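You operate a simulated robot arm through the tools that you are given. There is no shell and no other tool. Be economical: measure what you need, move in short steps, check, and stop when the job is done.

You run a simulated robot arm. Do the job below in one go: nothing can be reset, and whatever is moved stays where it is left.

Task
Drop 3 bolts from the hopper into the silver parts tin.
Fine: hopper dial on bolts; the tin's lid goes on the black lid mat; the tin stays on the teal slide, drawn back out; nothing else in it, nothing spilt.

It is judged by the outcome, as a careful person would: the job done as asked, and still so three seconds after it is handed in. It fails if anything else is knocked over, pushed out of place, dropped, spilled or broken. Lids that push on must go on centred and level and be pressed home; caps that screw on are set level and turned clockwise until they are tight.

Robot
A 6-joint arm with a two-finger parallel gripper, fixed in place. Base frame: the origin is at the foot of the arm, x ahead of it, y to its left, z up; the work surface is at about z = 860. Readings come in mm, degrees, newtons and seconds.
With the tool pointing down near the work surface it reaches from about 240 to 640 mm from the base axis. Its first joint turns from -66.0 to 66.0 degrees. Payload 2.7 kg.
Tool frame: the origin (TCP) lies between the finger pads and is the grasp point; the fingertips stand 23 mm ahead of it; z points along the fingers, y is the line along which they close. Largest opening 94 mm; finger width 38, thickness 10; the body of the gripper, 54 by 96 mm, starts 39 mm behind the TCP.
Orientation is told as [roll, pitch, yaw] about the base's x, y, z axes, in that order, counted from this pose: with the fingers straight down and closing along the base's y, the tool's x points along the base's -x, its y along +y and its z along -z.

Tools
- The arm moves only by the tool jog_arm. Its argument "motion" is a list that holds one entry, the list of rows, each a list of 7 numbers: the gripper command, from -1 (shut) to 1 (fully open), values between in proportion, then the shift along the base's x, y, z in mm, then the turn, a rotation vector about the base's x, y, z in degrees. In form: [[[claw, dx, dy, dz, wx, wy, wz], ...]]. A call has 1 to 12 rows; each row shifts and turns the commanded pose from where the row before left it. Rows are played at 5 a second. More than 50 mm and 8.6 degrees between two rows, or a gripper value outside its range, and nothing of the call is played. A pose out of reach is approached as far as the arm can. The call stops where the force on the tool passes 40 N (or 10 N more than at its start, if that is more) or the arm is blocked; 0.2 s more then pass. The fingers move at their own pace (about 45 mm/s each) and stop on an object; they squeeze with about 29 N. The grip force told is the motor's: it shows also when the fingers shut on nothing. Time passes only in rows, and 0.2 s behind the last, so rows that do not move let the fingers close. It gives the time, the measured TCP pose, the force on the tool (base axes), the opening and the grip force at its end, in the units of the frame above (readings bear some noise).
- Cameras (640 x 400 px; columns grow to the right, rows downward): "scene" is fixed at [81.9, -441.5, 1424]; the picture's right is [0.62, -0.79, 0.00], its down [-0.44, -0.35, -0.83] and it looks along [0.65, 0.51, -0.56] (base axes); focal length 332 px, centre (320, 200). "wrist" rides on the gripper at [-39, 0, -44] in the tool frame; the picture's right is [0.00, -1.00, 0.00], its down [0.97, 0.00, -0.24] and it looks along [0.24, 0.00, 0.97] (tool axes); focal length 218 px, centre (320, 200).
- camera(camera): a new picture of that camera. It takes no simulated time.
- probe_pixels(camera, pixels): for up to 12 pixels [column, row] of the newest picture of that camera ("zoom" is the newest enlarged one), the place [x, y, z] in the base frame of the surface seen there, good to about 2 mm, but the place of the scene camera against the robot may be out by one fixed shift of up to 25 mm in any direction. It takes no simulated time.
- enlarge(camera, box): a new picture of the part [left, top, right, bottom] of that camera's present view, enlarged. It takes no simulated time.
- job_done(): hands the job in; it is judged then, once.

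Work in short steps. Measure before you move; look again where a grasp or a placing could have gone wrong, and mend it. You have 80 turns and 34 pictures in all, those below and enlarged ones among them. Open the gripper and draw the arm clear of the work before you hand the job in, unless the task says otherwise; then end with one line.

The tools are called by a JSON object that holds its "fn" and its "kwargs". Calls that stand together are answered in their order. jog_arm: Moves the arm, as the interface text tells. Its arguments: {"type":"object","properties":{"motion":{"type":"array","items":{"type":"array","items":{"type":"array","items":{"type":"number"}}}}},"required":["motion"]} The other tools are called the same way: camera (camera) takes a picture; probe_pixels (camera, pixels) gives the place of the surface under pixels of a picture; enlarge (camera, box) takes an enlarged picture of a part of a camera's view; job_done () hands the job in.

At the start:

```text
clock: 0.0
eef_pos: [362.3, -31.5, 1188.1]
ee_rot: [0.0, 0.0, 0.0]
contact_force: [-1.0, 0.3, 1.8]
gripper_width: 94.1
finger_force: 0.0
```

scene: 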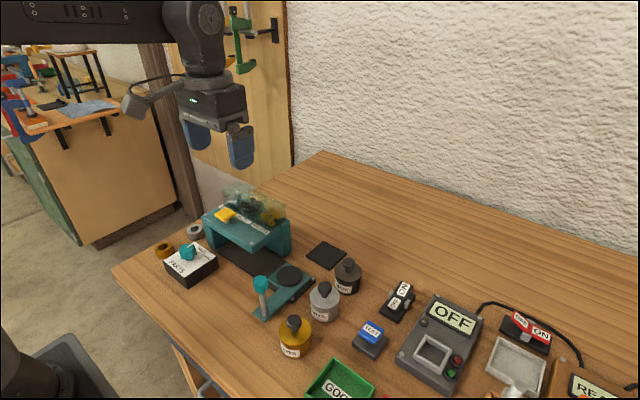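
wrist: 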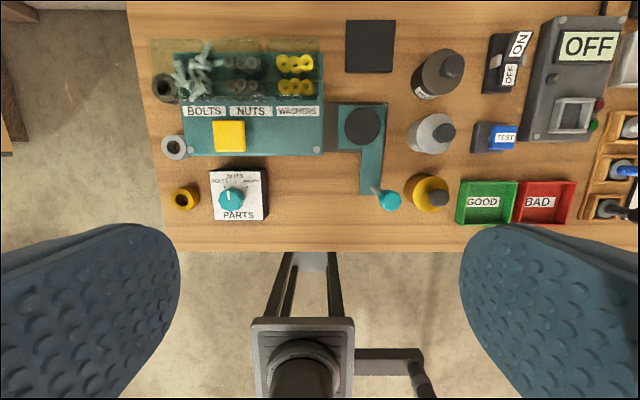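

I'll enlarge both views to see the hopper, the dial, the slide and the tins.

{"fn": "enlarge", "kwargs": {"camera": "wrist", "box": [140, 10, 340, 230]}}

{"fn": "enlarge", "kwargs": {"camera": "wrist", "box": [310, 10, 510, 230]}}

{"fn": "enlarge", "kwargs": {"camera": "scene", "box": [140, 170, 390, 370]}}

```text
1.82 times, centred on (240, 120) of wrist
```

zoom: 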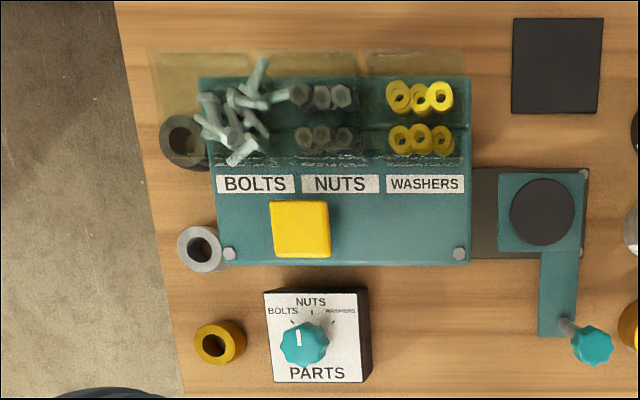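

```text
1.82 times, centred on (410, 120) of wrist
```

zoom: 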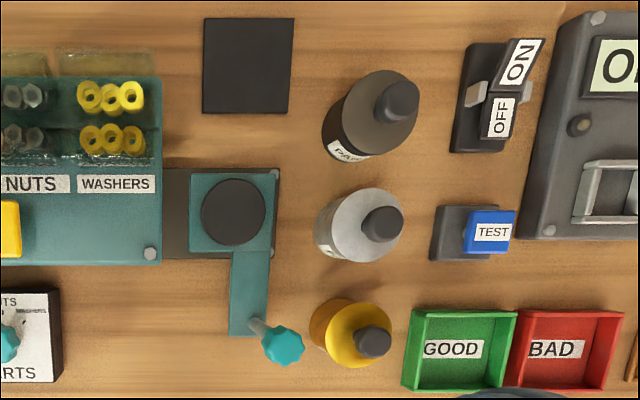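

```text
2.00 times, centred on (265, 270) of scene
```

zoom: 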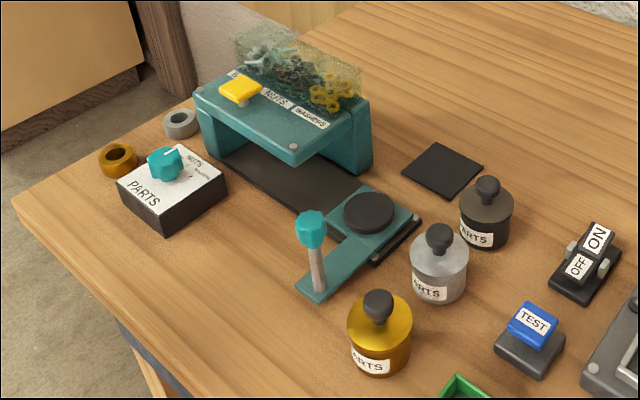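

The silver tin at wrist (432,133) has a knobbed lid, and the dial points at NUTS. I'll probe the key points, first with the wrist camera.

{"fn": "probe_pixels", "kwargs": {"camera": "wrist", "pixels": [[444, 133], [425, 130], [413, 150], [453, 67], [433, 195], [362, 127], [371, 180], [390, 200], [229, 136], [231, 198], [370, 46], [230, 110]]}}

{"fn": "probe_pixels", "kwargs": {"camera": "wrist", "pixels": [[222, 183], [246, 178], [234, 180], [215, 215], [265, 212], [318, 150], [320, 50], [330, 115], [346, 22], [394, 72], [340, 200], [171, 147]]}}

{"fn": "probe_pixels", "kwargs": {"camera": "scene", "pixels": [[325, 285], [324, 292], [318, 316], [261, 283], [263, 306], [260, 215], [188, 252], [325, 255], [288, 275], [330, 300], [310, 300], [337, 300]]}}

```text
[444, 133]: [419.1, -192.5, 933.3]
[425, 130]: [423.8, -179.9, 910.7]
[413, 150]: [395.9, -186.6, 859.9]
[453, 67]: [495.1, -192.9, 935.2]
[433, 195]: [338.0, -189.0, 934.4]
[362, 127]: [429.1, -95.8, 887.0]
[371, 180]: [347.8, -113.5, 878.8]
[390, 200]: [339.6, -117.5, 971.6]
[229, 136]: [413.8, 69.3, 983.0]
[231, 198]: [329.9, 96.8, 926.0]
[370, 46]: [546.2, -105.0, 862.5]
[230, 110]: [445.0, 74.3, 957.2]
```

```text
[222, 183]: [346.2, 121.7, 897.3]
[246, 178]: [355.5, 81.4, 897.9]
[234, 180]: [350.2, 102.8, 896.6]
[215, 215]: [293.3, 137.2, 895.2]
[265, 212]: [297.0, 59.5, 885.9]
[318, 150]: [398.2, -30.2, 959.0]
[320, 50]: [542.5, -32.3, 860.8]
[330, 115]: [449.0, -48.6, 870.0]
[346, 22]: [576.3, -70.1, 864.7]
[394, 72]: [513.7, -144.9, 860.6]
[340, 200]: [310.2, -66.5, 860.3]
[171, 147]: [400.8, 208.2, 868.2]
```

```text
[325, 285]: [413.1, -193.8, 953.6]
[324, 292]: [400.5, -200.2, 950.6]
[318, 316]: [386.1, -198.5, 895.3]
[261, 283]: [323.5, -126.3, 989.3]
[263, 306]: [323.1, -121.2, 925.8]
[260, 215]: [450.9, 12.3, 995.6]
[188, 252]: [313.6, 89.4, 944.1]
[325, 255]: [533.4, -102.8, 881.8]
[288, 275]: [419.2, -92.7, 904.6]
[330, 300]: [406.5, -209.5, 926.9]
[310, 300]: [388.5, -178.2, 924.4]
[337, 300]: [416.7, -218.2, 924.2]
```

The silver tin stands near (418,-193) with its knob top at about z 933. I'll move above it for a closer look.

{"fn": "jog_arm", "kwargs": {"motion": [[[1, 14, -41, -25, 0, 0, 0], [1, 14, -40, -25, 0, 0, 0], [1, 14, -40, -25, 0, 0, 0], [1, 14, -40, -25, 0, 0, 0], [1, 0, 0, 0, 0, 0, 0]]]}}

{"fn": "camera", "kwargs": {"camera": "wrist"}}

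```text
clock: 1.2
eef_pos: [419.6, -192.0, 1089.1]
ee_rot: [0.0, 0.1, 0.0]
contact_force: [0.3, 0.7, 0.0]
gripper_width: 94.0
finger_force: 0.1
```

```text
28 pictures are left
```

wrist: 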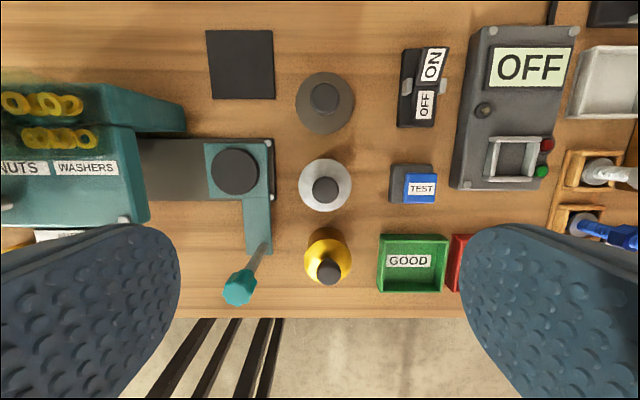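

{"fn": "probe_pixels", "kwargs": {"camera": "wrist", "pixels": [[325, 190], [325, 179], [325, 200], [314, 190], [337, 190], [302, 185], [348, 185], [325, 162], [325, 208], [235, 171], [208, 171], [240, 290]]}}

{"fn": "enlarge", "kwargs": {"camera": "wrist", "box": [200, 120, 380, 310]}}

```text
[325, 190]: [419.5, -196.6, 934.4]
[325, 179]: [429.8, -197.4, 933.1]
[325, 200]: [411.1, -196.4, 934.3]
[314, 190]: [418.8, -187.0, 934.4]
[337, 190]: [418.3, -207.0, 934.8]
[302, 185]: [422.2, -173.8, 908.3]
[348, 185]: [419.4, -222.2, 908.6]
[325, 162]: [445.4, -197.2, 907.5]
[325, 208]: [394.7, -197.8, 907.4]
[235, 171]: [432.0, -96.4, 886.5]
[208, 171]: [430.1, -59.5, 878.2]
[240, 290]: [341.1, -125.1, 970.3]
```

```text
2.11 times, centred on (290, 215) of wrist
```

zoom: 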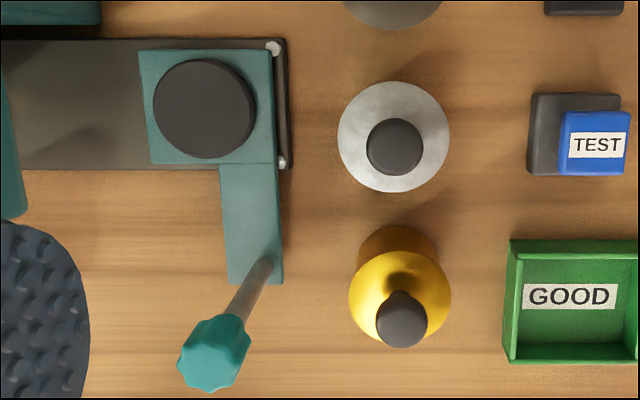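

The knob axis is at (420,-197.5), with its top at z 934 and the lid top at z 908. I'll go down so the fingertips sit just above the lid and close on the knob.

{"fn": "jog_arm", "kwargs": {"motion": [[[0.3, 0, -2.5, -40, 0, 0, 0], [0.3, 0.5, -3, -40, 0, 0, 0], [0.3, 0, 0, -40, 0, 0, 0], [0.3, 0, 0, -25, 0, 0, 0], [0.3, 0, 0, -9, 0, 0, 0], [-1, 0, 0, 0, 0, 0, 0], [-1, 0, 0, 0, 0, 0, 0], [-1, 0, 0, 0, 0, 0, 0], [-1, 0, 0, 0, 0, 0, 0]]]}}

```text
clock: 3.2
eef_pos: [417.5, -196.9, 931.7]
ee_rot: [0.0, 0.0, 0.1]
contact_force: [-0.8, 0.2, 0.6]
gripper_width: 24.0
finger_force: 29.2
```

The knob is held at 24 mm. I'll lift slowly and watch the force, to learn whether the lid pulls straight off.

{"fn": "jog_arm", "kwargs": {"motion": [[[-1, 0, 0, 4, 0, 0, 0], [-1, 0, 0, 4, 0, 0, 0], [-1, 0, 0, 4, 0, 0, 0], [-1, 0, 0, 4, 0, 0, 0]]]}}

{"fn": "enlarge", "kwargs": {"camera": "scene", "box": [200, 200, 400, 350]}}

```text
clock: 4.2
eef_pos: [419.4, -198.0, 949.2]
ee_rot: [0.1, 0.0, 0.0]
contact_force: [0.1, 0.0, -0.8]
gripper_width: 23.6
finger_force: 29.8
```

```text
2.67 times, centred on (300, 275) of scene
```

zoom: 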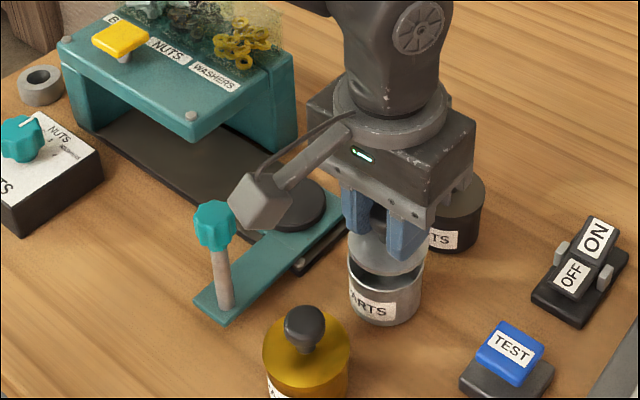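

The lid lifts straight off and the tin stays put. I'll carry the lid at height over to the mat, centred on (545,-107).

{"fn": "jog_arm", "kwargs": {"motion": [[[-1, 0, 0, 30, 0, 0, 0], [-1, 0, 0, 30, 0, 0, 0], [-1, 31.5, 23, 0, 0, 0, 0], [-1, 31.5, 23, 0, 0, 0, 0], [-1, 31.5, 23, 0, 0, 0, 0], [-1, 31.5, 22, 0, 0, 0, 0], [-1, 0, 0, -30, 0, 0, 0], [-1, 0, 0, -30, 0, 0, 0], [-1, 0, 0, -20, 0, 0, 0], [-1, 0, 0, 0, 0, 0, 0]]]}}

{"fn": "camera", "kwargs": {"camera": "wrist"}}

```text
clock: 6.4
eef_pos: [545.0, -105.7, 928.9]
ee_rot: [0.0, 0.0, 0.0]
contact_force: [0.5, -0.3, -0.5]
gripper_width: 23.3
finger_force: 28.5
```

```text
25 pictures are left
```

wrist: 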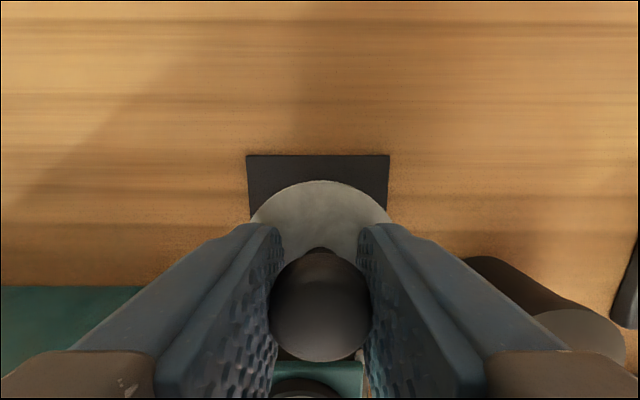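

The lid is centred over the mat in y, with mat edges at columns 247 and 389. I'll lower it in small steps until it touches.

{"fn": "probe_pixels", "kwargs": {"camera": "wrist", "pixels": [[260, 158], [375, 158], [320, 185]]}}

{"fn": "jog_arm", "kwargs": {"motion": [[[-1, 0, 0, -10, 0, 0, 0], [-1, 0, 0, -8, 0, 0, 0], [-1, 0, 0, -4, 0, 0, 0], [-1, 0, 0, -3, 0, 0, 0], [-1, 0, 0, -3, 0, 0, 0], [-1, 0, 0, -2, 0, 0, 0], [-1, 0, 0, 0, 0, 0, 0]]]}}

```text
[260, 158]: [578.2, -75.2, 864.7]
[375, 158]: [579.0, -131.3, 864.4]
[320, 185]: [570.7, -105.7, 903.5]
```

```text
clock: 8.0
eef_pos: [545.7, -105.3, 898.8]
ee_rot: [0.0, 0.0, 0.0]
contact_force: [-0.2, 0.3, -0.5]
gripper_width: 23.4
finger_force: 29.4
```

No contact yet, with the lid top about 9 mm above the mat. I'll keep lowering in fine steps.

{"fn": "jog_arm", "kwargs": {"motion": [[[-1, 0, 0, -1.5, 0, 0, 0], [-1, 0, 0, -1.5, 0, 0, 0], [-1, 0, 0, -1, 0, 0, 0], [-1, 0, 0, -1, 0, 0, 0], [-1, 0, 0, 0, 0, 0, 0]]]}}

```text
clock: 9.2
eef_pos: [547.3, -106.2, 896.7]
ee_rot: [0.0, -0.5, 0.0]
contact_force: [-5.0, 5.7, 27.9]
gripper_width: 23.0
finger_force: 28.9
```

The lid is on the mat with 28 N of push. I'll ease up, release and retract.

{"fn": "jog_arm", "kwargs": {"motion": [[[-1, 0, 0, 1.5, 0, 0, 0], [-0.2, 0, 0, 0.5, 0, 0, 0], [0.3, 0, 0, 0, 0, 0, 0], [0.3, 0, 0, 0, 0, 0, 0], [0.3, 0, 0, 20, 0, 0, 0], [0.3, 0, 0, 30, 0, 0, 0], [0.3, 0, 0, 40, 0, 0, 0], [0.3, 0, 0, 40, 0, 0, 0]]]}}

{"fn": "camera", "kwargs": {"camera": "wrist"}}

```text
clock: 11.0
eef_pos: [547.9, -106.2, 1025.7]
ee_rot: [0.0, -0.1, 0.0]
contact_force: [-1.1, -0.8, 0.2]
gripper_width: 61.3
finger_force: 0.0
```

```text
24 pictures are left
```

wrist: 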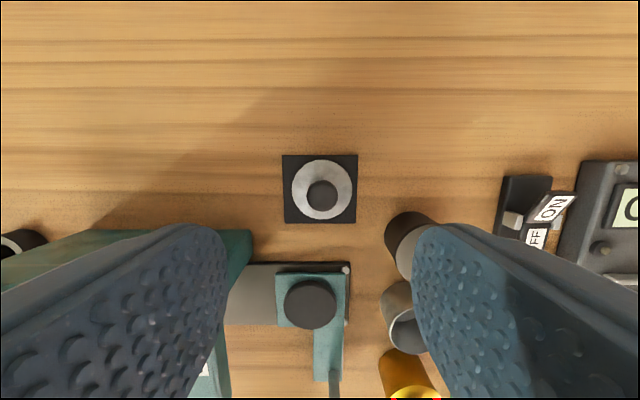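

The lid sits level and centred on the mat at (321,190). Next I'll go over the open tin and look at its rim before grasping it.

{"fn": "jog_arm", "kwargs": {"motion": [[[0.7, -42, -30, 0, 0, 0, 0], [0.7, -42, -30, 0, 0, 0, 0], [0.7, -42, -31, 0, 0, 0, 0], [0.7, 0, 0, 0, 0, 0, 0]]]}}

{"fn": "camera", "kwargs": {"camera": "wrist"}}

```text
refused: row 1 steps farther than a row can; nothing moved
```

```text
23 pictures are left
```

wrist: 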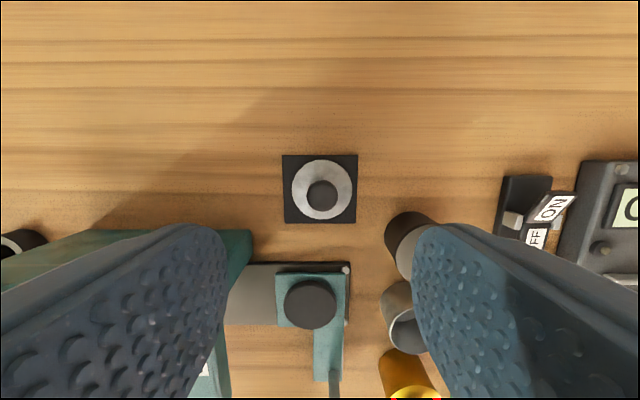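

The steps were just over the limit, so I'll repeat the move in four smaller rows.

{"fn": "jog_arm", "kwargs": {"motion": [[[0.7, -31.5, -22.8, 0, 0, 0, 0], [0.7, -31.5, -22.8, 0, 0, 0, 0], [0.7, -31.5, -22.8, 0, 0, 0, 0], [0.7, -31.5, -22.8, 0, 0, 0, 0], [0.7, 0, 0, 0, 0, 0, 0]]]}}

{"fn": "camera", "kwargs": {"camera": "wrist"}}

```text
clock: 12.2
eef_pos: [422.0, -199.7, 1026.7]
ee_rot: [0.1, -0.1, 0.0]
contact_force: [-1.2, -0.1, -0.2]
gripper_width: 80.0
finger_force: 0.0
```

```text
22 pictures are left
```

wrist: 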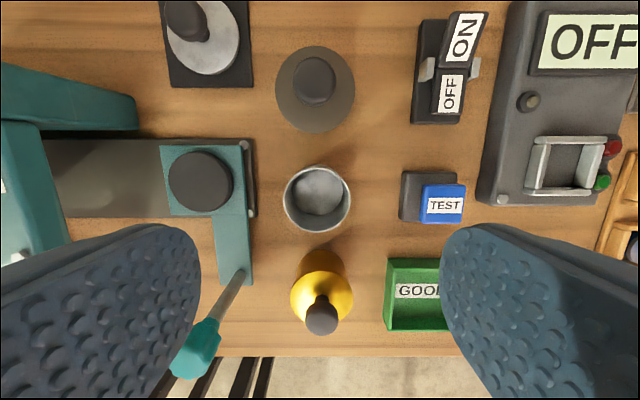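

{"fn": "probe_pixels", "kwargs": {"camera": "wrist", "pixels": [[286, 198], [349, 198], [318, 166], [318, 230], [318, 190], [200, 181], [170, 181], [230, 181], [200, 153], [200, 210], [318, 228], [240, 140]]}}

```text
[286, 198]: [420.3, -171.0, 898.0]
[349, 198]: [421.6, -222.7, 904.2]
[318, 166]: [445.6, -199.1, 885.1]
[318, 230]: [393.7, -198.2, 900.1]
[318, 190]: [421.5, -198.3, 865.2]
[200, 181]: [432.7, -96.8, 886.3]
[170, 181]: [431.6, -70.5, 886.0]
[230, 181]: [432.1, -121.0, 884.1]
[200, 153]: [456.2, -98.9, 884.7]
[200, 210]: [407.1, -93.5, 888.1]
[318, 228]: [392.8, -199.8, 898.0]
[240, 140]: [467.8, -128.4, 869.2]
```

The tin is empty, centred at (420.5,-198), with its rim at z 905. The slide disc is at (432,-96,886). I'll go down around the tin and grip it.

{"fn": "jog_arm", "kwargs": {"motion": [[[0.7, -1, 1.5, -45, 0, 0, 0], [0.7, 0, 0, -45, 0, 0, 0], [0.7, 0, 0, -35, 0, 0, 0], [0.7, 0, 0, -11, 0, 0, 0], [-1, 0, 0, 0, 0, 0, 0], [-1, 0, 0, 0, 0, 0, 0], [-1, 0, 0, 0, 0, 0, 0], [-1, 0, 0, 0, 0, 0, 0]]]}}

```text
clock: 14.0
eef_pos: [419.8, -196.8, 891.0]
ee_rot: [0.1, 0.1, 0.0]
contact_force: [-0.2, -0.4, 0.2]
gripper_width: 53.9
finger_force: 29.1
```

The tin is held at 53.9 mm. I'll lift it over to the disc and stop just above.

{"fn": "jog_arm", "kwargs": {"motion": [[[-1, 0, 0, 30, 0, 0, 0], [-1, 0, 0, 30, 0, 0, 0], [-1, 4, 34, 0, 0, 0, 0], [-1, 4, 34, 0, 0, 0, 0], [-1, 4, 33, 0, 0, 0, 0], [-1, 0, 0, -15, 0, 0, 0], [-1, 0, 0, -10, 0, 0, 0], [-1, 0, 0, 0, 0, 0, 0]]]}}

{"fn": "camera", "kwargs": {"camera": "wrist"}}

{"fn": "enlarge", "kwargs": {"camera": "scene", "box": [200, 200, 400, 350]}}

```text
clock: 15.8
eef_pos: [428.4, -94.3, 925.8]
ee_rot: [0.1, 0.0, -0.1]
contact_force: [-0.2, -0.1, -1.5]
gripper_width: 53.5
finger_force: 28.9
```

```text
21 pictures are left
```

wrist: 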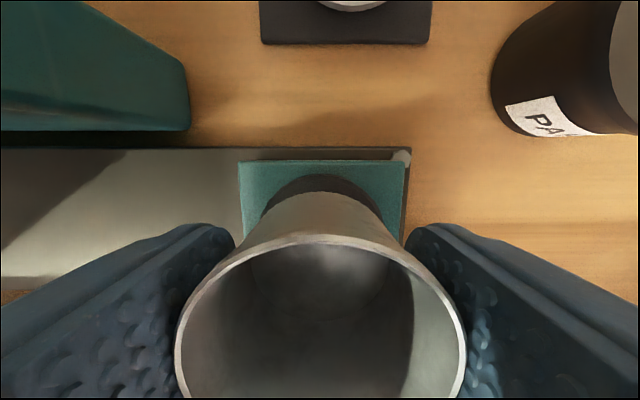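

```text
2.67 times, centred on (300, 275) of scene
```

zoom: 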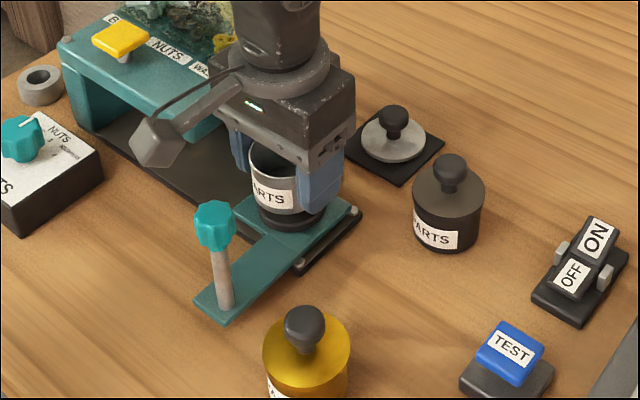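

The tin is over the disc. I'll check the disc's far edge against the tin's and then lower it.

{"fn": "probe_pixels", "kwargs": {"camera": "wrist", "pixels": [[320, 178], [320, 188], [320, 198], [320, 215], [320, 238], [275, 200], [368, 200]]}}

{"fn": "jog_arm", "kwargs": {"motion": [[[-1, 0, 0, -3, 0, 0, 0], [-1, 0, 0, -2, 0, 0, 0], [-1, 0, 0, -1.5, 0, 0, 0], [-1, 0, 0, -1, 0, 0, 0], [-1, 0, 0, 0, 0, 0, 0]]]}}

```text
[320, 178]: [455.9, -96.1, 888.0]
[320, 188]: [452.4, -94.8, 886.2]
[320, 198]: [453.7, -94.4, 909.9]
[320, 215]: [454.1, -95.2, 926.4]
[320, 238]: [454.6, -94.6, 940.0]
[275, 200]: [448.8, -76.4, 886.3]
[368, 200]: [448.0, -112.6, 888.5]
```

```text
clock: 17.0
eef_pos: [429.5, -95.8, 917.3]
ee_rot: [0.0, 0.0, 0.1]
contact_force: [1.4, -0.7, 0.0]
gripper_width: 53.6
finger_force: 28.8
```

The tin sits about 3 mm short in x and isn't touching yet. I'll correct by +3 in x and -1 in y, then lower to contact.

{"fn": "jog_arm", "kwargs": {"motion": [[[-1, 3, -1, 1.5, 0, 0, 0], [-1, 0, 0, -1.5, 0, 0, 0], [-1, 0, 0, -1, 0, 0, 0], [-1, 0, 0, -1, 0, 0, 0], [-1, 0, 0, 0, 0, 0, 0]]]}}

```text
clock: 18.2
eef_pos: [433.4, -95.9, 915.8]
ee_rot: [0.1, -0.1, -0.1]
contact_force: [-1.1, 0.2, 3.7]
gripper_width: 53.7
finger_force: 29.3
```

A light force is beginning to show. I'll take one more small step to confirm contact.

{"fn": "jog_arm", "kwargs": {"motion": [[[-1, 0, 0, -1, 0, 0, 0], [-1, 0, 0, 0, 0, 0, 0]]]}}

```text
clock: 18.8
eef_pos: [433.9, -96.2, 915.2]
ee_rot: [0.0, -0.1, 0.0]
contact_force: [-2.5, 2.3, 10.9]
gripper_width: 53.7
finger_force: 28.8
```

Contact is confirmed at 11 N. I'll ease up 0.8 mm, open to a limited width so the hopper stays clear, and rise.

{"fn": "jog_arm", "kwargs": {"motion": [[[-1, 0, 0, 0.8, 0, 0, 0], [0.45, 0, 0, 0, 0, 0, 0], [0.45, 0, 0, 0, 0, 0, 0], [0.45, 0, 0, 0, 0, 0, 0], [0.45, 0, 0, 25, 0, 0, 0], [0.45, 0, 0, 40, 0, 0, 0], [0.45, 0, 0, 40, 0, 0, 0]]]}}

{"fn": "camera", "kwargs": {"camera": "wrist"}}

```text
clock: 20.4
eef_pos: [435.3, -97.0, 1017.4]
ee_rot: [0.1, -0.1, 0.0]
contact_force: [-0.3, 0.9, 0.4]
gripper_width: 68.1
finger_force: 0.1
```

```text
19 pictures are left
```

wrist: 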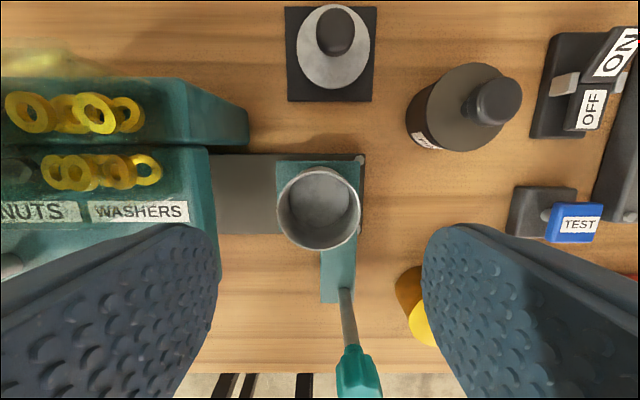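

The tin is centred on the disc. Next is the dial: I'll retreat in x above the handle height, go across to the dial, and look.

{"fn": "jog_arm", "kwargs": {"motion": [[[0.45, -36, 0, 20, 0, 0, 0], [0.45, -36, 0, 20, 0, 0, 0], [0.45, -36, 0, 0, 0, 0, 0], [0.2, 0, 48, 0, 0, 0, 0], [0.2, 0, 48, 0, 0, 0, 0], [0.2, 0, 48, 0, 0, 0, 0], [0.2, 0, 48, 0, 0, 0, 0], [0.2, 0, 0, 0, 0, 0, 0]]]}}

{"fn": "camera", "kwargs": {"camera": "wrist"}}

```text
clock: 22.2
eef_pos: [324.6, 96.8, 1059.6]
ee_rot: [0.0, 0.0, 0.1]
contact_force: [-1.2, 0.2, 0.5]
gripper_width: 56.3
finger_force: 0.2
```

```text
18 pictures are left
```

wrist: 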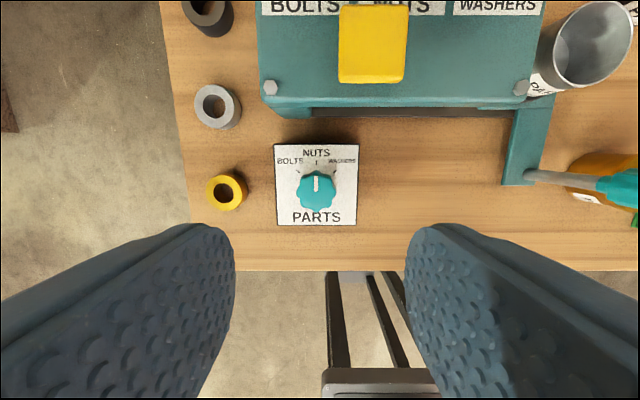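

{"fn": "enlarge", "kwargs": {"camera": "wrist", "box": [260, 130, 380, 235]}}

{"fn": "probe_pixels", "kwargs": {"camera": "wrist", "pixels": [[317, 190], [317, 175], [317, 207], [298, 190], [336, 190], [298, 172], [316, 163], [334, 172], [372, 45], [530, 180], [517, 120], [400, 112]]}}

```text
3.81 times, centred on (320, 182) of wrist
```

zoom: 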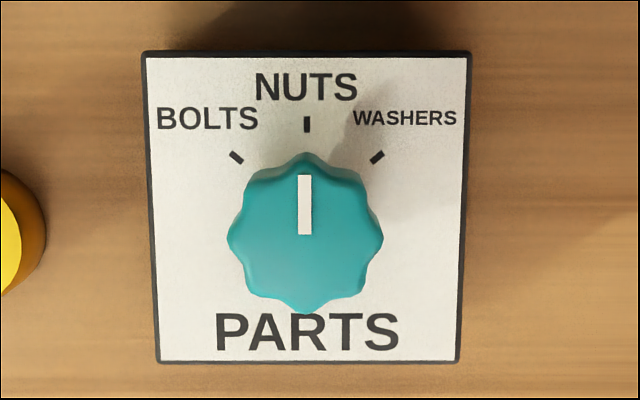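

```text
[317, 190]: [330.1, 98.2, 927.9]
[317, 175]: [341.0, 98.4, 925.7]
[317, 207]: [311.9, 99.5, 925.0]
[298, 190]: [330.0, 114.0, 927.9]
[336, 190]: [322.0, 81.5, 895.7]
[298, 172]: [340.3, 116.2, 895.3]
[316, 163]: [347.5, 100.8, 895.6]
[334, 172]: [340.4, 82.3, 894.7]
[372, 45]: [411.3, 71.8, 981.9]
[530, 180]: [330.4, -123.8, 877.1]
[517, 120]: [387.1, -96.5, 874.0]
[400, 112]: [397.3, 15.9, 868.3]
```

The pointer is on NUTS, and the BOLTS tick is about 50° counterclockwise. The knob axis is near (328,98.5) and its top at z 928. I'll pre-turn -22.5° and go down around the knob.

{"fn": "jog_arm", "kwargs": {"motion": [[[0.2, 3.5, 1.7, 0, 0, 0, -7.5], [0.2, 0, 0, 0, 0, 0, -7.5], [0.2, 0, 0, -40, 0, 0, -7.5], [0.2, 0, 0, -40, 0, 0, 0], [0.2, 0, 0, -35, 0, 0, 0], [0.2, 0, 0, -21, 0, 0, 0], [0.2, 0, 0, 0, 0, 0, 0]]]}}

{"fn": "enlarge", "kwargs": {"camera": "scene", "box": [130, 170, 290, 300]}}

```text
clock: 23.8
eef_pos: [328.4, 97.8, 922.3]
ee_rot: [0.0, 0.0, -22.4]
contact_force: [0.3, -0.5, 0.7]
gripper_width: 56.1
finger_force: 0.0
```

```text
3.08 times, centred on (210, 235) of scene
```

zoom: 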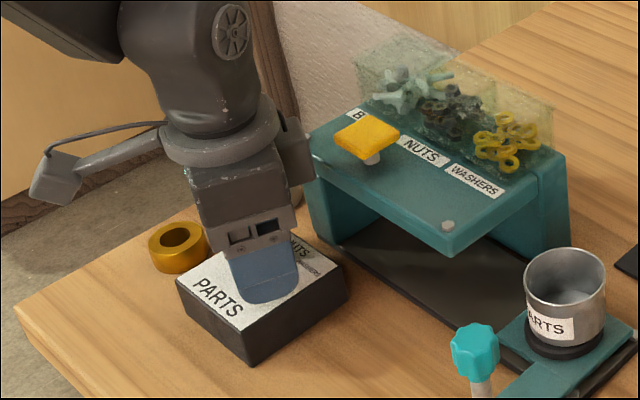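

The fingers straddle the knob cleanly. I'll close and turn +50° counterclockwise.

{"fn": "jog_arm", "kwargs": {"motion": [[[-1, 0, 0, 0, 0, 0, 0], [-1, 0, 0, 0, 0, 0, 0], [-1, 0, 0, 0, 0, 0, 0], [-1, 0, 0, 0, 0, 0, 7.2], [-1, 0, 0, 0, 0, 0, 7.2], [-1, 0, 0, 0, 0, 0, 7.2], [-1, 0, 0, 0, 0, 0, 7.2], [-1, 0, 0, 0, 0, 0, 7.2], [-1, 0, 0, 0, 0, 0, 7.2], [-1, 0, 0, 0, 0, 0, 6.8], [-1, 0, 0, 0, 0, 0, 0]]]}}

```text
clock: 25.3
eef_pos: [328.8, 99.2, 924.2]
ee_rot: [0.1, -0.2, 2.3]
contact_force: [-1.1, 9.7, -2.7]
gripper_width: 32.6
finger_force: 44.9
stopped in row 7: the force on the tool passed its limit (the readings are from after the stop); the commanded pose is now the measured one
```

The force limit tripped after about 25° of turn, possibly a detent or a slight off-centre grip. I'll release to see where the pointer is.

{"fn": "jog_arm", "kwargs": {"motion": [[[0.2, 0, 0, 0, 0, 0, 0], [0.2, 0, 0, 0, 0, 0, 0], [0.2, 0, 0, 40, 0, 0, 0], [0.2, 0, 0, 40, 0, 0, 0], [0.2, 0, 0, 0, 0, 0, 0]]]}}

{"fn": "enlarge", "kwargs": {"camera": "wrist", "box": [240, 130, 400, 270]}}

```text
clock: 26.5
eef_pos: [329.9, 101.1, 1006.2]
ee_rot: [0.3, -0.1, 2.5]
contact_force: [0.2, 1.1, -0.3]
gripper_width: 56.5
finger_force: 0.0
```

```text
2.86 times, centred on (320, 200) of wrist
```

zoom: 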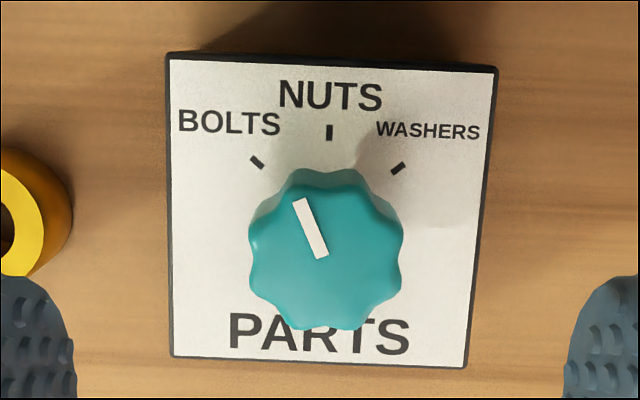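

The pointer has moved about 22° toward BOLTS and stays there. I'll measure the knob centre so I can regrip and finish the turn.

{"fn": "probe_pixels", "kwargs": {"camera": "zoom", "pixels": [[304, 202], [319, 255], [325, 250], [258, 250], [392, 250], [325, 190], [325, 310], [257, 162], [398, 168], [330, 132]]}}

```text
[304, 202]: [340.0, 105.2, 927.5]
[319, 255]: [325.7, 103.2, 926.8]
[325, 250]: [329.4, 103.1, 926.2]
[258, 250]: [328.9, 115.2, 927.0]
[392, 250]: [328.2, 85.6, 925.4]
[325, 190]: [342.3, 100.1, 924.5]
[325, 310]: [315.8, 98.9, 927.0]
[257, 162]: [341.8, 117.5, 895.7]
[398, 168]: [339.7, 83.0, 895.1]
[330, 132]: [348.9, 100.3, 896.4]
```

The knob axis is about (327.5,100), so the earlier grip was slightly off-centre. I'll regrip centred and turn the remaining ~27° in smaller steps.

{"fn": "jog_arm", "kwargs": {"motion": [[[0.2, -2.4, -1.1, -40, 0, 0, 0], [0.2, 0, 0, -30, 0, 0, 0], [0.2, 0, 0, -13, 0, 0, 0], [-1, 0, 0, 0, 0, 0, 0], [-1, 0, 0, 0, 0, 0, 0], [-1, 0, 0, 0, 0, 0, 0], [-1, 0, 0, 0, 0, 0, 4.5], [-1, 0, 0, 0, 0, 0, 4.5], [-1, 0, 0, 0, 0, 0, 4.5], [-1, 0, 0, 0, 0, 0, 4.5], [-1, 0, 0, 0, 0, 0, 4.5], [-1, 0, 0, 0, 0, 0, 4.5]]]}}

```text
clock: 28.9
eef_pos: [328.0, 102.0, 922.8]
ee_rot: [0.5, -0.5, 23.9]
contact_force: [-2.5, 8.8, 0.4]
gripper_width: 32.4
finger_force: 45.1
stopped in row 11: the force on the tool passed its limit (the readings are from after the stop); the commanded pose is now the measured one
```

That turned it another 21° before the limit tripped. I'll release and check the pointer.

{"fn": "jog_arm", "kwargs": {"motion": [[[0.2, 0, 0, 0, 0, 0, 0], [0.2, 0, 0, 0, 0, 0, 0], [0.2, 0, 0, 40, 0, 0, -8], [0.2, 0, 0, 40, 0, 0, -8], [0.2, 0, 0, 20, 0, 0, -8], [0.2, 0, 0, 0, 0, 0, 0]]]}}

{"fn": "enlarge", "kwargs": {"camera": "wrist", "box": [240, 130, 400, 270]}}

```text
clock: 30.3
eef_pos: [327.1, 101.7, 1023.7]
ee_rot: [0.3, -0.3, -0.2]
contact_force: [-0.2, 0.2, -0.1]
gripper_width: 56.6
finger_force: 0.0
```

```text
2.86 times, centred on (320, 200) of wrist
```

zoom: 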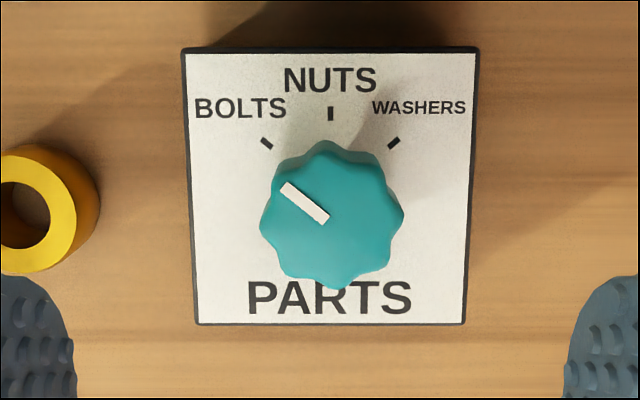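

The pointer now reads 50° counterclockwise, right on BOLTS. Next I'll move over the slide handle and look.

{"fn": "jog_arm", "kwargs": {"motion": [[[0.3, 0, -44.5, 4, 0, 0, 0], [0.3, 2, -44.5, 4, 0, 0, 0], [0.3, 2, -44.5, 4, 0, 0, 0], [0.3, 2, -44.5, 4, 0, 0, 0], [0.3, 2, -44.5, 4, 0, 0, 0], [0.3, 0, 0, 0, 0, 0, 0]]]}}

{"fn": "camera", "kwargs": {"camera": "wrist"}}

```text
clock: 31.7
eef_pos: [334.4, -120.4, 1044.9]
ee_rot: [0.4, -0.5, 0.0]
contact_force: [0.2, -0.1, -0.2]
gripper_width: 60.7
finger_force: 0.1
```

```text
13 pictures are left
```

wrist: 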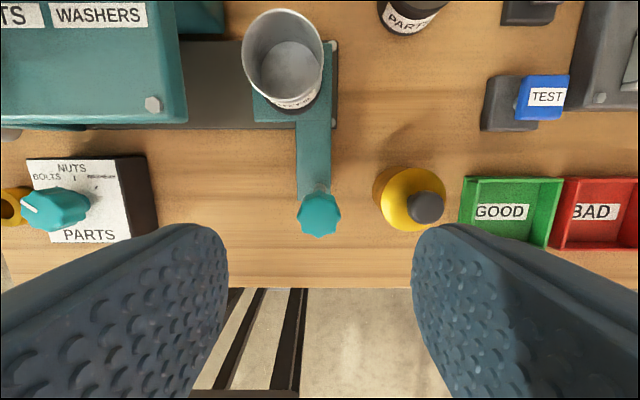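

{"fn": "probe_pixels", "kwargs": {"camera": "wrist", "pixels": [[319, 216], [319, 200], [319, 233], [300, 216], [338, 216], [318, 190], [150, 200], [30, 128], [182, 120], [150, 165], [410, 170], [392, 205]]}}

```text
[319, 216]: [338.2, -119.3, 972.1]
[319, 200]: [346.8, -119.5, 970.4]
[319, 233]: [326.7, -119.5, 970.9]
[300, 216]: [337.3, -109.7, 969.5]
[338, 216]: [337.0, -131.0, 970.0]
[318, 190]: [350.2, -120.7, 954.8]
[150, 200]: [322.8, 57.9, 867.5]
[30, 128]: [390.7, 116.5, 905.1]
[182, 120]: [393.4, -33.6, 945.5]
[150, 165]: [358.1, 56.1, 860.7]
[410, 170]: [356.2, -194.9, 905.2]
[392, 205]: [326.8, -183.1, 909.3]
```

The handle knob is at (337.5,-120), 26 mm wide, top z 971. I'll go down and grip it.

{"fn": "jog_arm", "kwargs": {"motion": [[[0.3, 3, 0.6, -35, 0, 0, 0], [0.3, 0, 0, -35, 0, 0, 0], [0.3, 0, 0, -17, 0, 0, 0], [-1, 0, 0, 0, 0, 0, 0], [-1, 0, 0, 0, 0, 0, 0], [-1, 0, 0, 0, 0, 0, 0], [-1, 0, 0, 0, 0, 0, 0]]]}}

{"fn": "jog_arm", "kwargs": {"motion": [[[-1, 0, 8, 0, 0, 0, 0], [-1, 0, 12, 0, 0, 0, 0], [-1, 0, 12, 0, 0, 0, 0], [-1, 0, 8, 0, 0, 0, 0], [-1, 0, 0, 0, 0, 0, 0]]]}}

{"fn": "enlarge", "kwargs": {"camera": "scene", "box": [140, 170, 340, 330]}}

```text
clock: 33.3
eef_pos: [340.1, -120.5, 957.7]
ee_rot: [0.4, -0.4, 0.0]
contact_force: [0.4, 4.9, -3.9]
gripper_width: 24.3
finger_force: 44.8
```

```text
clock: 34.5
eef_pos: [339.1, -80.7, 956.9]
ee_rot: [0.3, -0.3, 0.0]
contact_force: [-16.2, -0.5, 25.4]
gripper_width: 24.2
finger_force: 45.0
```

```text
2.50 times, centred on (240, 250) of scene
```

zoom: 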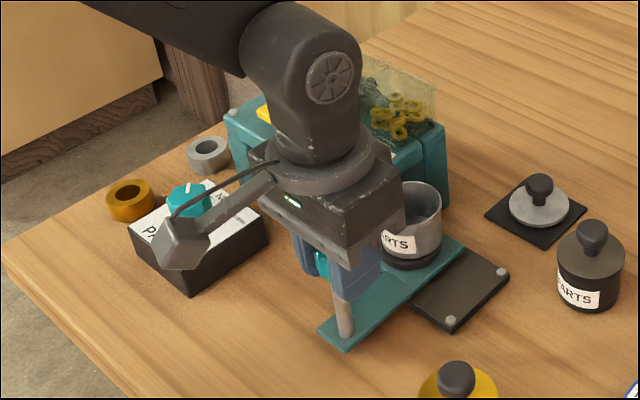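

The slide moves with the tin riding steady. I'll relax the side load slightly and carry on inward.

{"fn": "jog_arm", "kwargs": {"motion": [[[-1, -0.7, 8, 0.7, 0, 0, 0], [-1, 0, 12, 0, 0, 0, 0], [-1, 0, 12, 0, 0, 0, 0], [-1, 0, 12, 0, 0, 0, 0], [-1, 0, 6, 0, 0, 0, 0], [-1, 0, 0, 0, 0, 0, 0]]]}}

```text
clock: 35.9
eef_pos: [339.3, -29.9, 955.7]
ee_rot: [0.3, -0.5, 0.0]
contact_force: [14.8, 0.6, -13.7]
gripper_width: 24.1
finger_force: 45.1
```

The slide is 90 mm in and still free. I'll continue slowly toward the end stop.

{"fn": "jog_arm", "kwargs": {"motion": [[[-1, 0, 8, 0, 0, 0, 0], [-1, 0, 8, 0, 0, 0, 0], [-1, 0, 8, 0, 0, 0, 0], [-1, 0, 6, 0, 0, 0, 0], [-1, 0, 0, 0, 0, 0, 0]]]}}

{"fn": "enlarge", "kwargs": {"camera": "scene", "box": [140, 170, 340, 330]}}

```text
clock: 37.0
eef_pos: [339.8, -4.8, 956.3]
ee_rot: [0.0, -0.2, 0.0]
contact_force: [7.1, -7.0, -5.1]
gripper_width: 24.3
finger_force: 44.8
stopped in row 5: the force on the tool passed its limit (the readings are from after the stop); the commanded pose is now the measured one
```

```text
2.50 times, centred on (240, 250) of scene
```

zoom: 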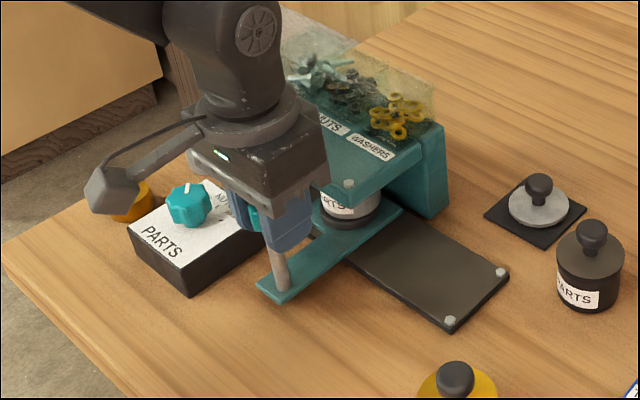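

It stopped after about 115 mm of travel. I'll nudge inward gently to see whether this is the end stop.

{"fn": "jog_arm", "kwargs": {"motion": [[[-1, 0, 1.5, 0, 0, 0, 0], [-1, 0, 1.5, 0, 0, 0, 0], [-1, 0, 0, 0, 0, 0, 0]]]}}

```text
clock: 37.5
eef_pos: [339.7, -5.3, 956.0]
ee_rot: [-0.2, -0.2, 0.0]
contact_force: [5.4, -10.6, -3.7]
gripper_width: 24.4
finger_force: 45.1
stopped in row 2: the force on the tool passed its limit (the readings are from after the stop); the commanded pose is now the measured one
```

That is the end stop. I'll release the handle and rise to check the slide and the button.

{"fn": "jog_arm", "kwargs": {"motion": [[[0.3, 0, 0, 0, 0, 0, 0], [0.3, 0, 0, 0, 0, 0, 0], [0.3, 0, 0, 35, 0, 0, 0], [0.3, 0, 0, 40, 0, 0, 0], [0.3, 0, 20, 40, 0, 0, 0], [-1, 10, 25, 0, 0, 0, 0], [-1, 15, 30, 0, 0, 0, 0], [-1, 0, 0, 0, 0, 0, 0], [-1, 0, 0, 0, 0, 0, 0]]]}}

{"fn": "camera", "kwargs": {"camera": "wrist"}}

```text
clock: 39.5
eef_pos: [362.3, 72.9, 1071.4]
ee_rot: [-0.2, -0.3, 0.0]
contact_force: [0.1, 0.6, 0.7]
gripper_width: 0.0
finger_force: 28.9
```

```text
10 pictures are left
```

wrist: 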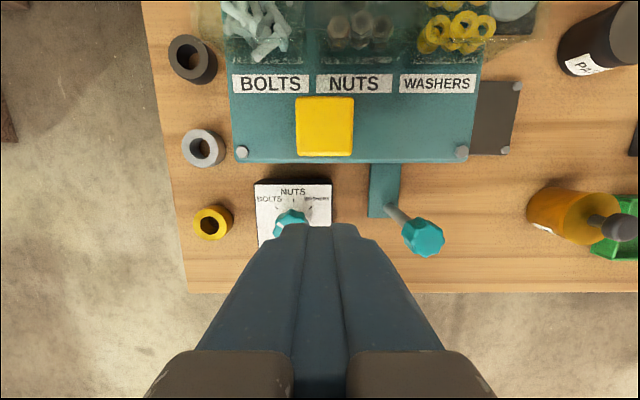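

{"fn": "probe_pixels", "kwargs": {"camera": "wrist", "pixels": [[325, 125], [298, 125], [351, 125], [325, 98], [325, 150], [320, 83], [320, 58], [320, 70], [320, 10], [355, 60], [280, 58], [385, 175]]}}

```text
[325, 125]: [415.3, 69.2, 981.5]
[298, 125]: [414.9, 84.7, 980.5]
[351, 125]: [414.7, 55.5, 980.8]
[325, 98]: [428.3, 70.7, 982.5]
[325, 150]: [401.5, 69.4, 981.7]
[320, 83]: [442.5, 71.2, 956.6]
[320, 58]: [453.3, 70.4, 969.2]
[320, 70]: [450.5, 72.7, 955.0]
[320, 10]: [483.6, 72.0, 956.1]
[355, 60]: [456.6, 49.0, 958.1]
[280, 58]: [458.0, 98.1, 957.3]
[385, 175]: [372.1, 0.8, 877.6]
```

The button centre is (415,70) with its top at z 981.5, and the bins start at x 454. I'll put the closed fingertips just above the button.

{"fn": "jog_arm", "kwargs": {"motion": [[[-1, 25, -1.5, 0, 0, 0, 0], [-1, 26, -1.5, 0, 0, 0, 0], [-1, 0, 0, -35, 0, 0, 0], [-1, 0, 0, -22, 0, 0, 0], [-1, 0, 0, 0, 0, 0, 0]]]}}

{"fn": "jog_arm", "kwargs": {"motion": [[[-1, 0, 0, -5, 0, 0, 0], [-1, 0, 0, -3, 0, 0, 0], [-1, 0, 0, -2, 0, 0, 0], [-1, 0, 0, -2, 0, 0, 0]]]}}

```text
clock: 40.7
eef_pos: [414.4, 68.8, 1011.9]
ee_rot: [-0.2, -0.4, 0.0]
contact_force: [-0.1, 0.1, -0.5]
gripper_width: 0.1
finger_force: 29.0
```

```text
clock: 41.7
eef_pos: [414.8, 68.3, 1002.7]
ee_rot: [-0.2, -0.4, 0.0]
contact_force: [-0.1, -0.4, -0.1]
gripper_width: 0.0
finger_force: 28.7
```

Not pressing yet. I'll step down until the button gives.

{"fn": "jog_arm", "kwargs": {"motion": [[[-1, 0, 0, -1.5, 0, 0, 0], [-1, 0, 0, -1.5, 0, 0, 0], [-1, 0, 0, -1.5, 0, 0, 0], [-1, 0, 0, 0, 0, 0, 0]]]}}

```text
clock: 42.7
eef_pos: [414.8, 68.6, 996.9]
ee_rot: [-0.2, -0.3, -0.1]
contact_force: [-0.4, -0.6, 1.6]
gripper_width: 0.3
finger_force: 29.4
```

The force is small though the tips should be below the button's rest height. I'll look at the hopper.

{"fn": "enlarge", "kwargs": {"camera": "scene", "box": [180, 170, 300, 260]}}

```text
4.44 times, centred on (240, 215) of scene
```

zoom: 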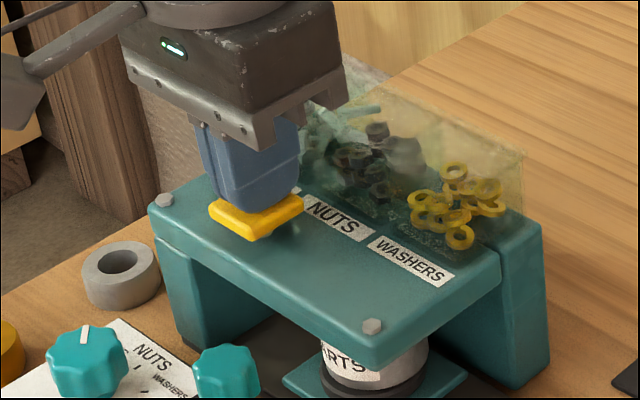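

The button is going down with the fingertips. I'll continue this same stroke until it bottoms out, so that it counts as one press.

{"fn": "jog_arm", "kwargs": {"motion": [[[-1, 0, 0, -1, 0, 0, 0], [-1, 0, 0, -1, 0, 0, 0], [-1, 0, 0, -1, 0, 0, 0], [-1, 0, 0, -1, 0, 0, 0], [-1, 0, 0, 0, 0, 0, 0], [-1, 0, 0, 0, 0, 0, 0]]]}}

```text
clock: 44.1
eef_pos: [415.2, 68.7, 993.9]
ee_rot: [-0.2, -0.2, -0.1]
contact_force: [-0.2, 0.6, 1.6]
gripper_width: 0.3
finger_force: 29.0
```

It's still soft at 1.6 N, so I'll keep on with the same stroke.

{"fn": "jog_arm", "kwargs": {"motion": [[[-1, 0, 0, -1, 0, 0, 0], [-1, 0, 0, -1, 0, 0, 0], [-1, 0, 0, -1, 0, 0, 0], [-1, 0, 0, -1, 0, 0, 0], [-1, 0, 0, 0, 0, 0, 0], [-1, 0, 0, 0, 0, 0, 0]]]}}

```text
clock: 45.5
eef_pos: [415.5, 68.1, 991.3]
ee_rot: [-0.1, -0.5, -0.1]
contact_force: [-1.6, 1.0, 18.9]
gripper_width: 0.0
finger_force: 29.6
```

The button bottomed out at TCP z of about 992, and I held it for a few seconds. Before pressing again I'll release, draw the slide out and see exactly what one press delivered.

{"fn": "jog_arm", "kwargs": {"motion": [[[-1, 0, 0, 15, 0, 0, 0], [-1, 0, 0, 30, 0, 0, 0], [-1, 0, 0, 30, 0, 0, 0], [0.3, -25, -24, 0, 0, 0, 0], [0.3, -25, -25, 0, 0, 0, 0], [0.3, -25, -24.5, 0, 0, 0, 0], [0.3, 0, 0, -40, 0, 0, 0], [0.3, 0, 0, -40, 0, 0, 0], [0.3, 0, 0, -30, 0, 0, 0], [-1, 0, 0, 0, 0, 0, 0], [-1, 0, 0, 0, 0, 0, 0], [-1, 0, 0, 0, 0, 0, 0]]]}}

```text
clock: 48.1
eef_pos: [336.3, -5.2, 954.4]
ee_rot: [-0.2, -0.4, -0.1]
contact_force: [0.9, 0.8, -5.7]
gripper_width: 24.7
finger_force: 39.6
```

The handle is gripped again. I'll draw the slide out gently.

{"fn": "jog_arm", "kwargs": {"motion": [[[-1, 0, -6, 0, 0, 0, 0], [-1, 0, -10, 0, 0, 0, 0], [-1, 0, -12, 0, 0, 0, 0], [-1, 0, -12, 0, 0, 0, 0], [-1, 0, -12, 0, 0, 0, 0], [-1, 0, -12, 0, 0, 0, 0], [-1, 0, -12, 0, 0, 0, 0], [-1, 0, -12, 0, 0, 0, 0], [-1, 0, -12, 0, 0, 0, 0], [-1, 0, -6, 0, 0, 0, 0], [-1, 0, 0, 0, 0, 0, 0]]]}}

{"fn": "enlarge", "kwargs": {"camera": "scene", "box": [180, 180, 360, 320]}}

```text
clock: 50.5
eef_pos: [335.3, -111.9, 953.8]
ee_rot: [-0.1, 0.2, -0.1]
contact_force: [-24.0, 0.2, -1.1]
gripper_width: 24.6
finger_force: 45.1
```

```text
2.86 times, centred on (270, 250) of scene
```

zoom: 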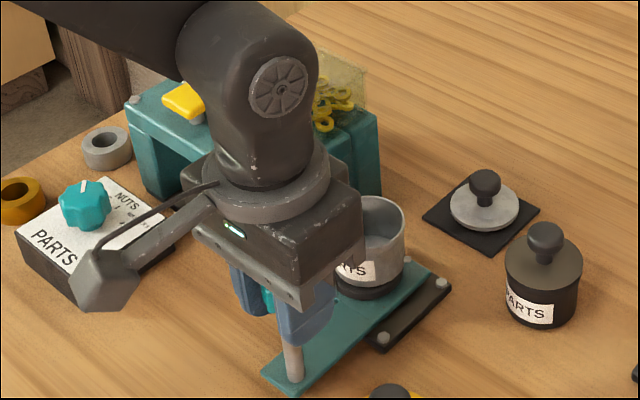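

I can't see into the tin from here. I'll release, rise straight up and look with the wrist camera.

{"fn": "jog_arm", "kwargs": {"motion": [[[0.3, 0, 0, 0, 0, 0, 0], [0.3, 0, 0, 0, 0, 0, 0], [0.3, 0, 0, 40, 0, 0, 0], [0.3, 0, 0, 40, 0, 0, 0], [0.3, 0, 0, 20, 0, 0, 0], [0.3, 0, 0, 0, 0, 0, 0]]]}}

{"fn": "enlarge", "kwargs": {"camera": "wrist", "box": [220, 0, 420, 125]}}

```text
clock: 51.9
eef_pos: [338.1, -109.3, 1056.8]
ee_rot: [-0.2, -0.4, 0.0]
contact_force: [-0.6, 0.0, 1.0]
gripper_width: 61.1
finger_force: 0.0
```

```text
3.20 times, centred on (320, 62) of wrist
```

zoom: 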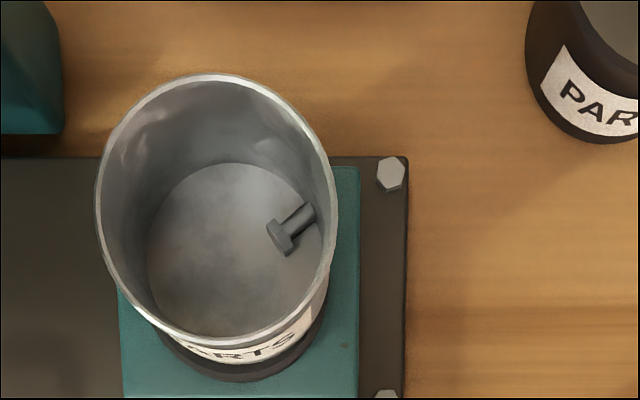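

Exactly one bolt came from the long press, so each press delivers one. I'll regrip, push the slide back in and press twice more.

{"fn": "jog_arm", "kwargs": {"motion": [[[0.3, 0, 0, -40, 0, 0, 0], [0.3, 0, 0, -40, 0, 0, 0], [0.3, 0, 0, -20, 0, 0, 0], [-1, 0, 0, 0, 0, 0, 0], [-1, 0, 0, 0, 0, 0, 0], [-1, 0, 0, 0, 0, 0, 0]]]}}

{"fn": "jog_arm", "kwargs": {"motion": [[[-1, 0, 6, 0, 0, 0, 0], [-1, 0, 12, 0, 0, 0, 0], [-1, 0, 12, 0, 0, 0, 0], [-1, 0, 12, 0, 0, 0, 0], [-1, 0, 12, 0, 0, 0, 0], [-1, 0, 12, 0, 0, 0, 0], [-1, 0, 12, 0, 0, 0, 0], [-1, 0, 12, 0, 0, 0, 0], [-1, 0, 8, 0, 0, 0, 0], [-1, 0, 5, 0, 0, 0, 0], [-1, 0, 2, 0, 0, 0, 0], [-1, 0, 2, 0, 0, 0, 0]]]}}

```text
clock: 53.3
eef_pos: [341.7, -110.0, 954.2]
ee_rot: [-0.3, -0.3, -0.1]
contact_force: [0.0, 0.4, -3.9]
gripper_width: 24.5
finger_force: 39.9
```

```text
clock: 55.9
eef_pos: [340.3, -4.9, 955.1]
ee_rot: [-0.2, -0.1, -0.1]
contact_force: [12.4, -13.5, -33.7]
gripper_width: 24.4
finger_force: 44.9
```

The slide is back at its end stop (y -4.9). I'll release and return to just above the button.

{"fn": "jog_arm", "kwargs": {"motion": [[[0.3, 0, 0, 0.5, 0, 0, 0], [0.3, 0, 0, 0, 0, 0, 0], [0.3, 0, 0, 40, 0, 0, 0], [0.3, 0, 0, 40, 0, 0, 0], [0.3, 0, 0, 30, 0, 0, 0], [-1, 25, 24.5, 0, 0, 0, 0], [-1, 25, 24.5, 0, 0, 0, 0], [-1, 25, 24.5, 0, 0, 0, 0], [-1, 0, 0, -30, 0, 0, 0], [-1, 0, 0, -25, 0, 0, 0], [-1, 0, 0, 0, 0, 0, 0]]]}}

```text
clock: 58.3
eef_pos: [415.6, 70.6, 1012.1]
ee_rot: [-0.2, -0.5, -0.2]
contact_force: [0.3, 0.5, 0.1]
gripper_width: 0.1
finger_force: 29.1
```

I'm over the button at z 1012. Second press: down about 21 mm to the bottom, then hold.

{"fn": "jog_arm", "kwargs": {"motion": [[[-1, 0, 0, -8, 0, 0, 0], [-1, 0, 0, -5, 0, 0, 0], [-1, 0, 0, -4, 0, 0, 0], [-1, 0, 0, -2, 0, 0, 0], [-1, 0, 0, -1, 0, 0, 0], [-1, 0, 0, -1, 0, 0, 0], [-1, 0, 0, 0, 0, 0, 0]]]}}

```text
clock: 59.9
eef_pos: [415.7, 67.9, 990.6]
ee_rot: [-0.2, -0.7, -0.1]
contact_force: [-1.9, -8.8, 33.7]
gripper_width: 0.0
finger_force: 29.1
```

Bottomed out at 34 N. I'll release fully for a second, then make the third press.

{"fn": "jog_arm", "kwargs": {"motion": [[[-1, 0, 0, 8, 0, 0, 0], [-1, 0, 0, 13, 0, 0, 0], [-1, 0, 0, 0, 0, 0, 0], [-1, 0, 0, 0, 0, 0, 0], [-1, 0, 0, 0, 0, 0, 0], [-1, 0, 0, 0, 0, 0, 0], [-1, 0, 0, 0, 0, 0, 0]]]}}

{"fn": "jog_arm", "kwargs": {"motion": [[[-1, 0, 0, -8, 0, 0, 0], [-1, 0, 0, -5, 0, 0, 0], [-1, 0, 0, -4, 0, 0, 0], [-1, 0, 0, -2, 0, 0, 0], [-1, 0, 0, -1, 0, 0, 0], [-1, 0, 0, -0.7, 0, 0, 0], [-1, 0, 0, 0, 0, 0, 0]]]}}

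```text
clock: 61.5
eef_pos: [415.5, 71.1, 1009.4]
ee_rot: [-0.2, -0.3, -0.2]
contact_force: [-0.3, -0.2, 0.9]
gripper_width: 0.0
finger_force: 29.0
```

```text
clock: 63.1
eef_pos: [413.3, 68.7, 990.1]
ee_rot: [-0.3, -0.4, -0.1]
contact_force: [-9.1, 0.1, 21.2]
gripper_width: 0.1
finger_force: 28.6
```

The third press bottomed at 21 N. I'll go back to the handle and grip it.

{"fn": "jog_arm", "kwargs": {"motion": [[[-1, 0, 0, 15, 0, 0, 0], [-1, 0, 0, 30, 0, 0, 0], [-1, 0, 0, 30, 0, 0, 0], [0.3, -25, -24.5, 0, 0, 0, 0], [0.3, -25, -25, 0, 0, 0, 0], [0.3, -25, -24.5, 0, 0, 0, 0], [0.3, 0, 0, -40, 0, 0, 0], [0.3, 0, 0, -40, 0, 0, 0], [0.3, 0, 0, -30, 0, 0, 0], [-1, 0, 0, 0, 0, 0, 0], [-1, 0, 0, 0, 0, 0, 0], [-1, 0, 0, 0, 0, 0, 0]]]}}

{"fn": "jog_arm", "kwargs": {"motion": [[[-1, 0, -6, 0, 0, 0, 0], [-1, 0, -10, 0, 0, 0, 0], [-1, 0, -12, 0, 0, 0, 0], [-1, 0, -12, 0, 0, 0, 0], [-1, 0, -12, 0, 0, 0, 0], [-1, 0, -12, 0, 0, 0, 0], [-1, 0, -12, 0, 0, 0, 0], [-1, 0, -12, 0, 0, 0, 0], [-1, 0, -12, 0, 0, 0, 0], [-1, 0, -8, 0, 0, 0, 0], [-1, 0, 0, 0, 0, 0, 0]]]}}

```text
clock: 65.7
eef_pos: [337.2, -5.7, 953.0]
ee_rot: [-0.2, -0.3, -0.1]
contact_force: [1.1, -4.3, -6.6]
gripper_width: 24.4
finger_force: 40.0
```

```text
clock: 68.1
eef_pos: [336.9, -114.0, 954.0]
ee_rot: [0.0, 0.0, -0.1]
contact_force: [-5.2, -0.7, -30.7]
gripper_width: 24.5
finger_force: 44.7
```

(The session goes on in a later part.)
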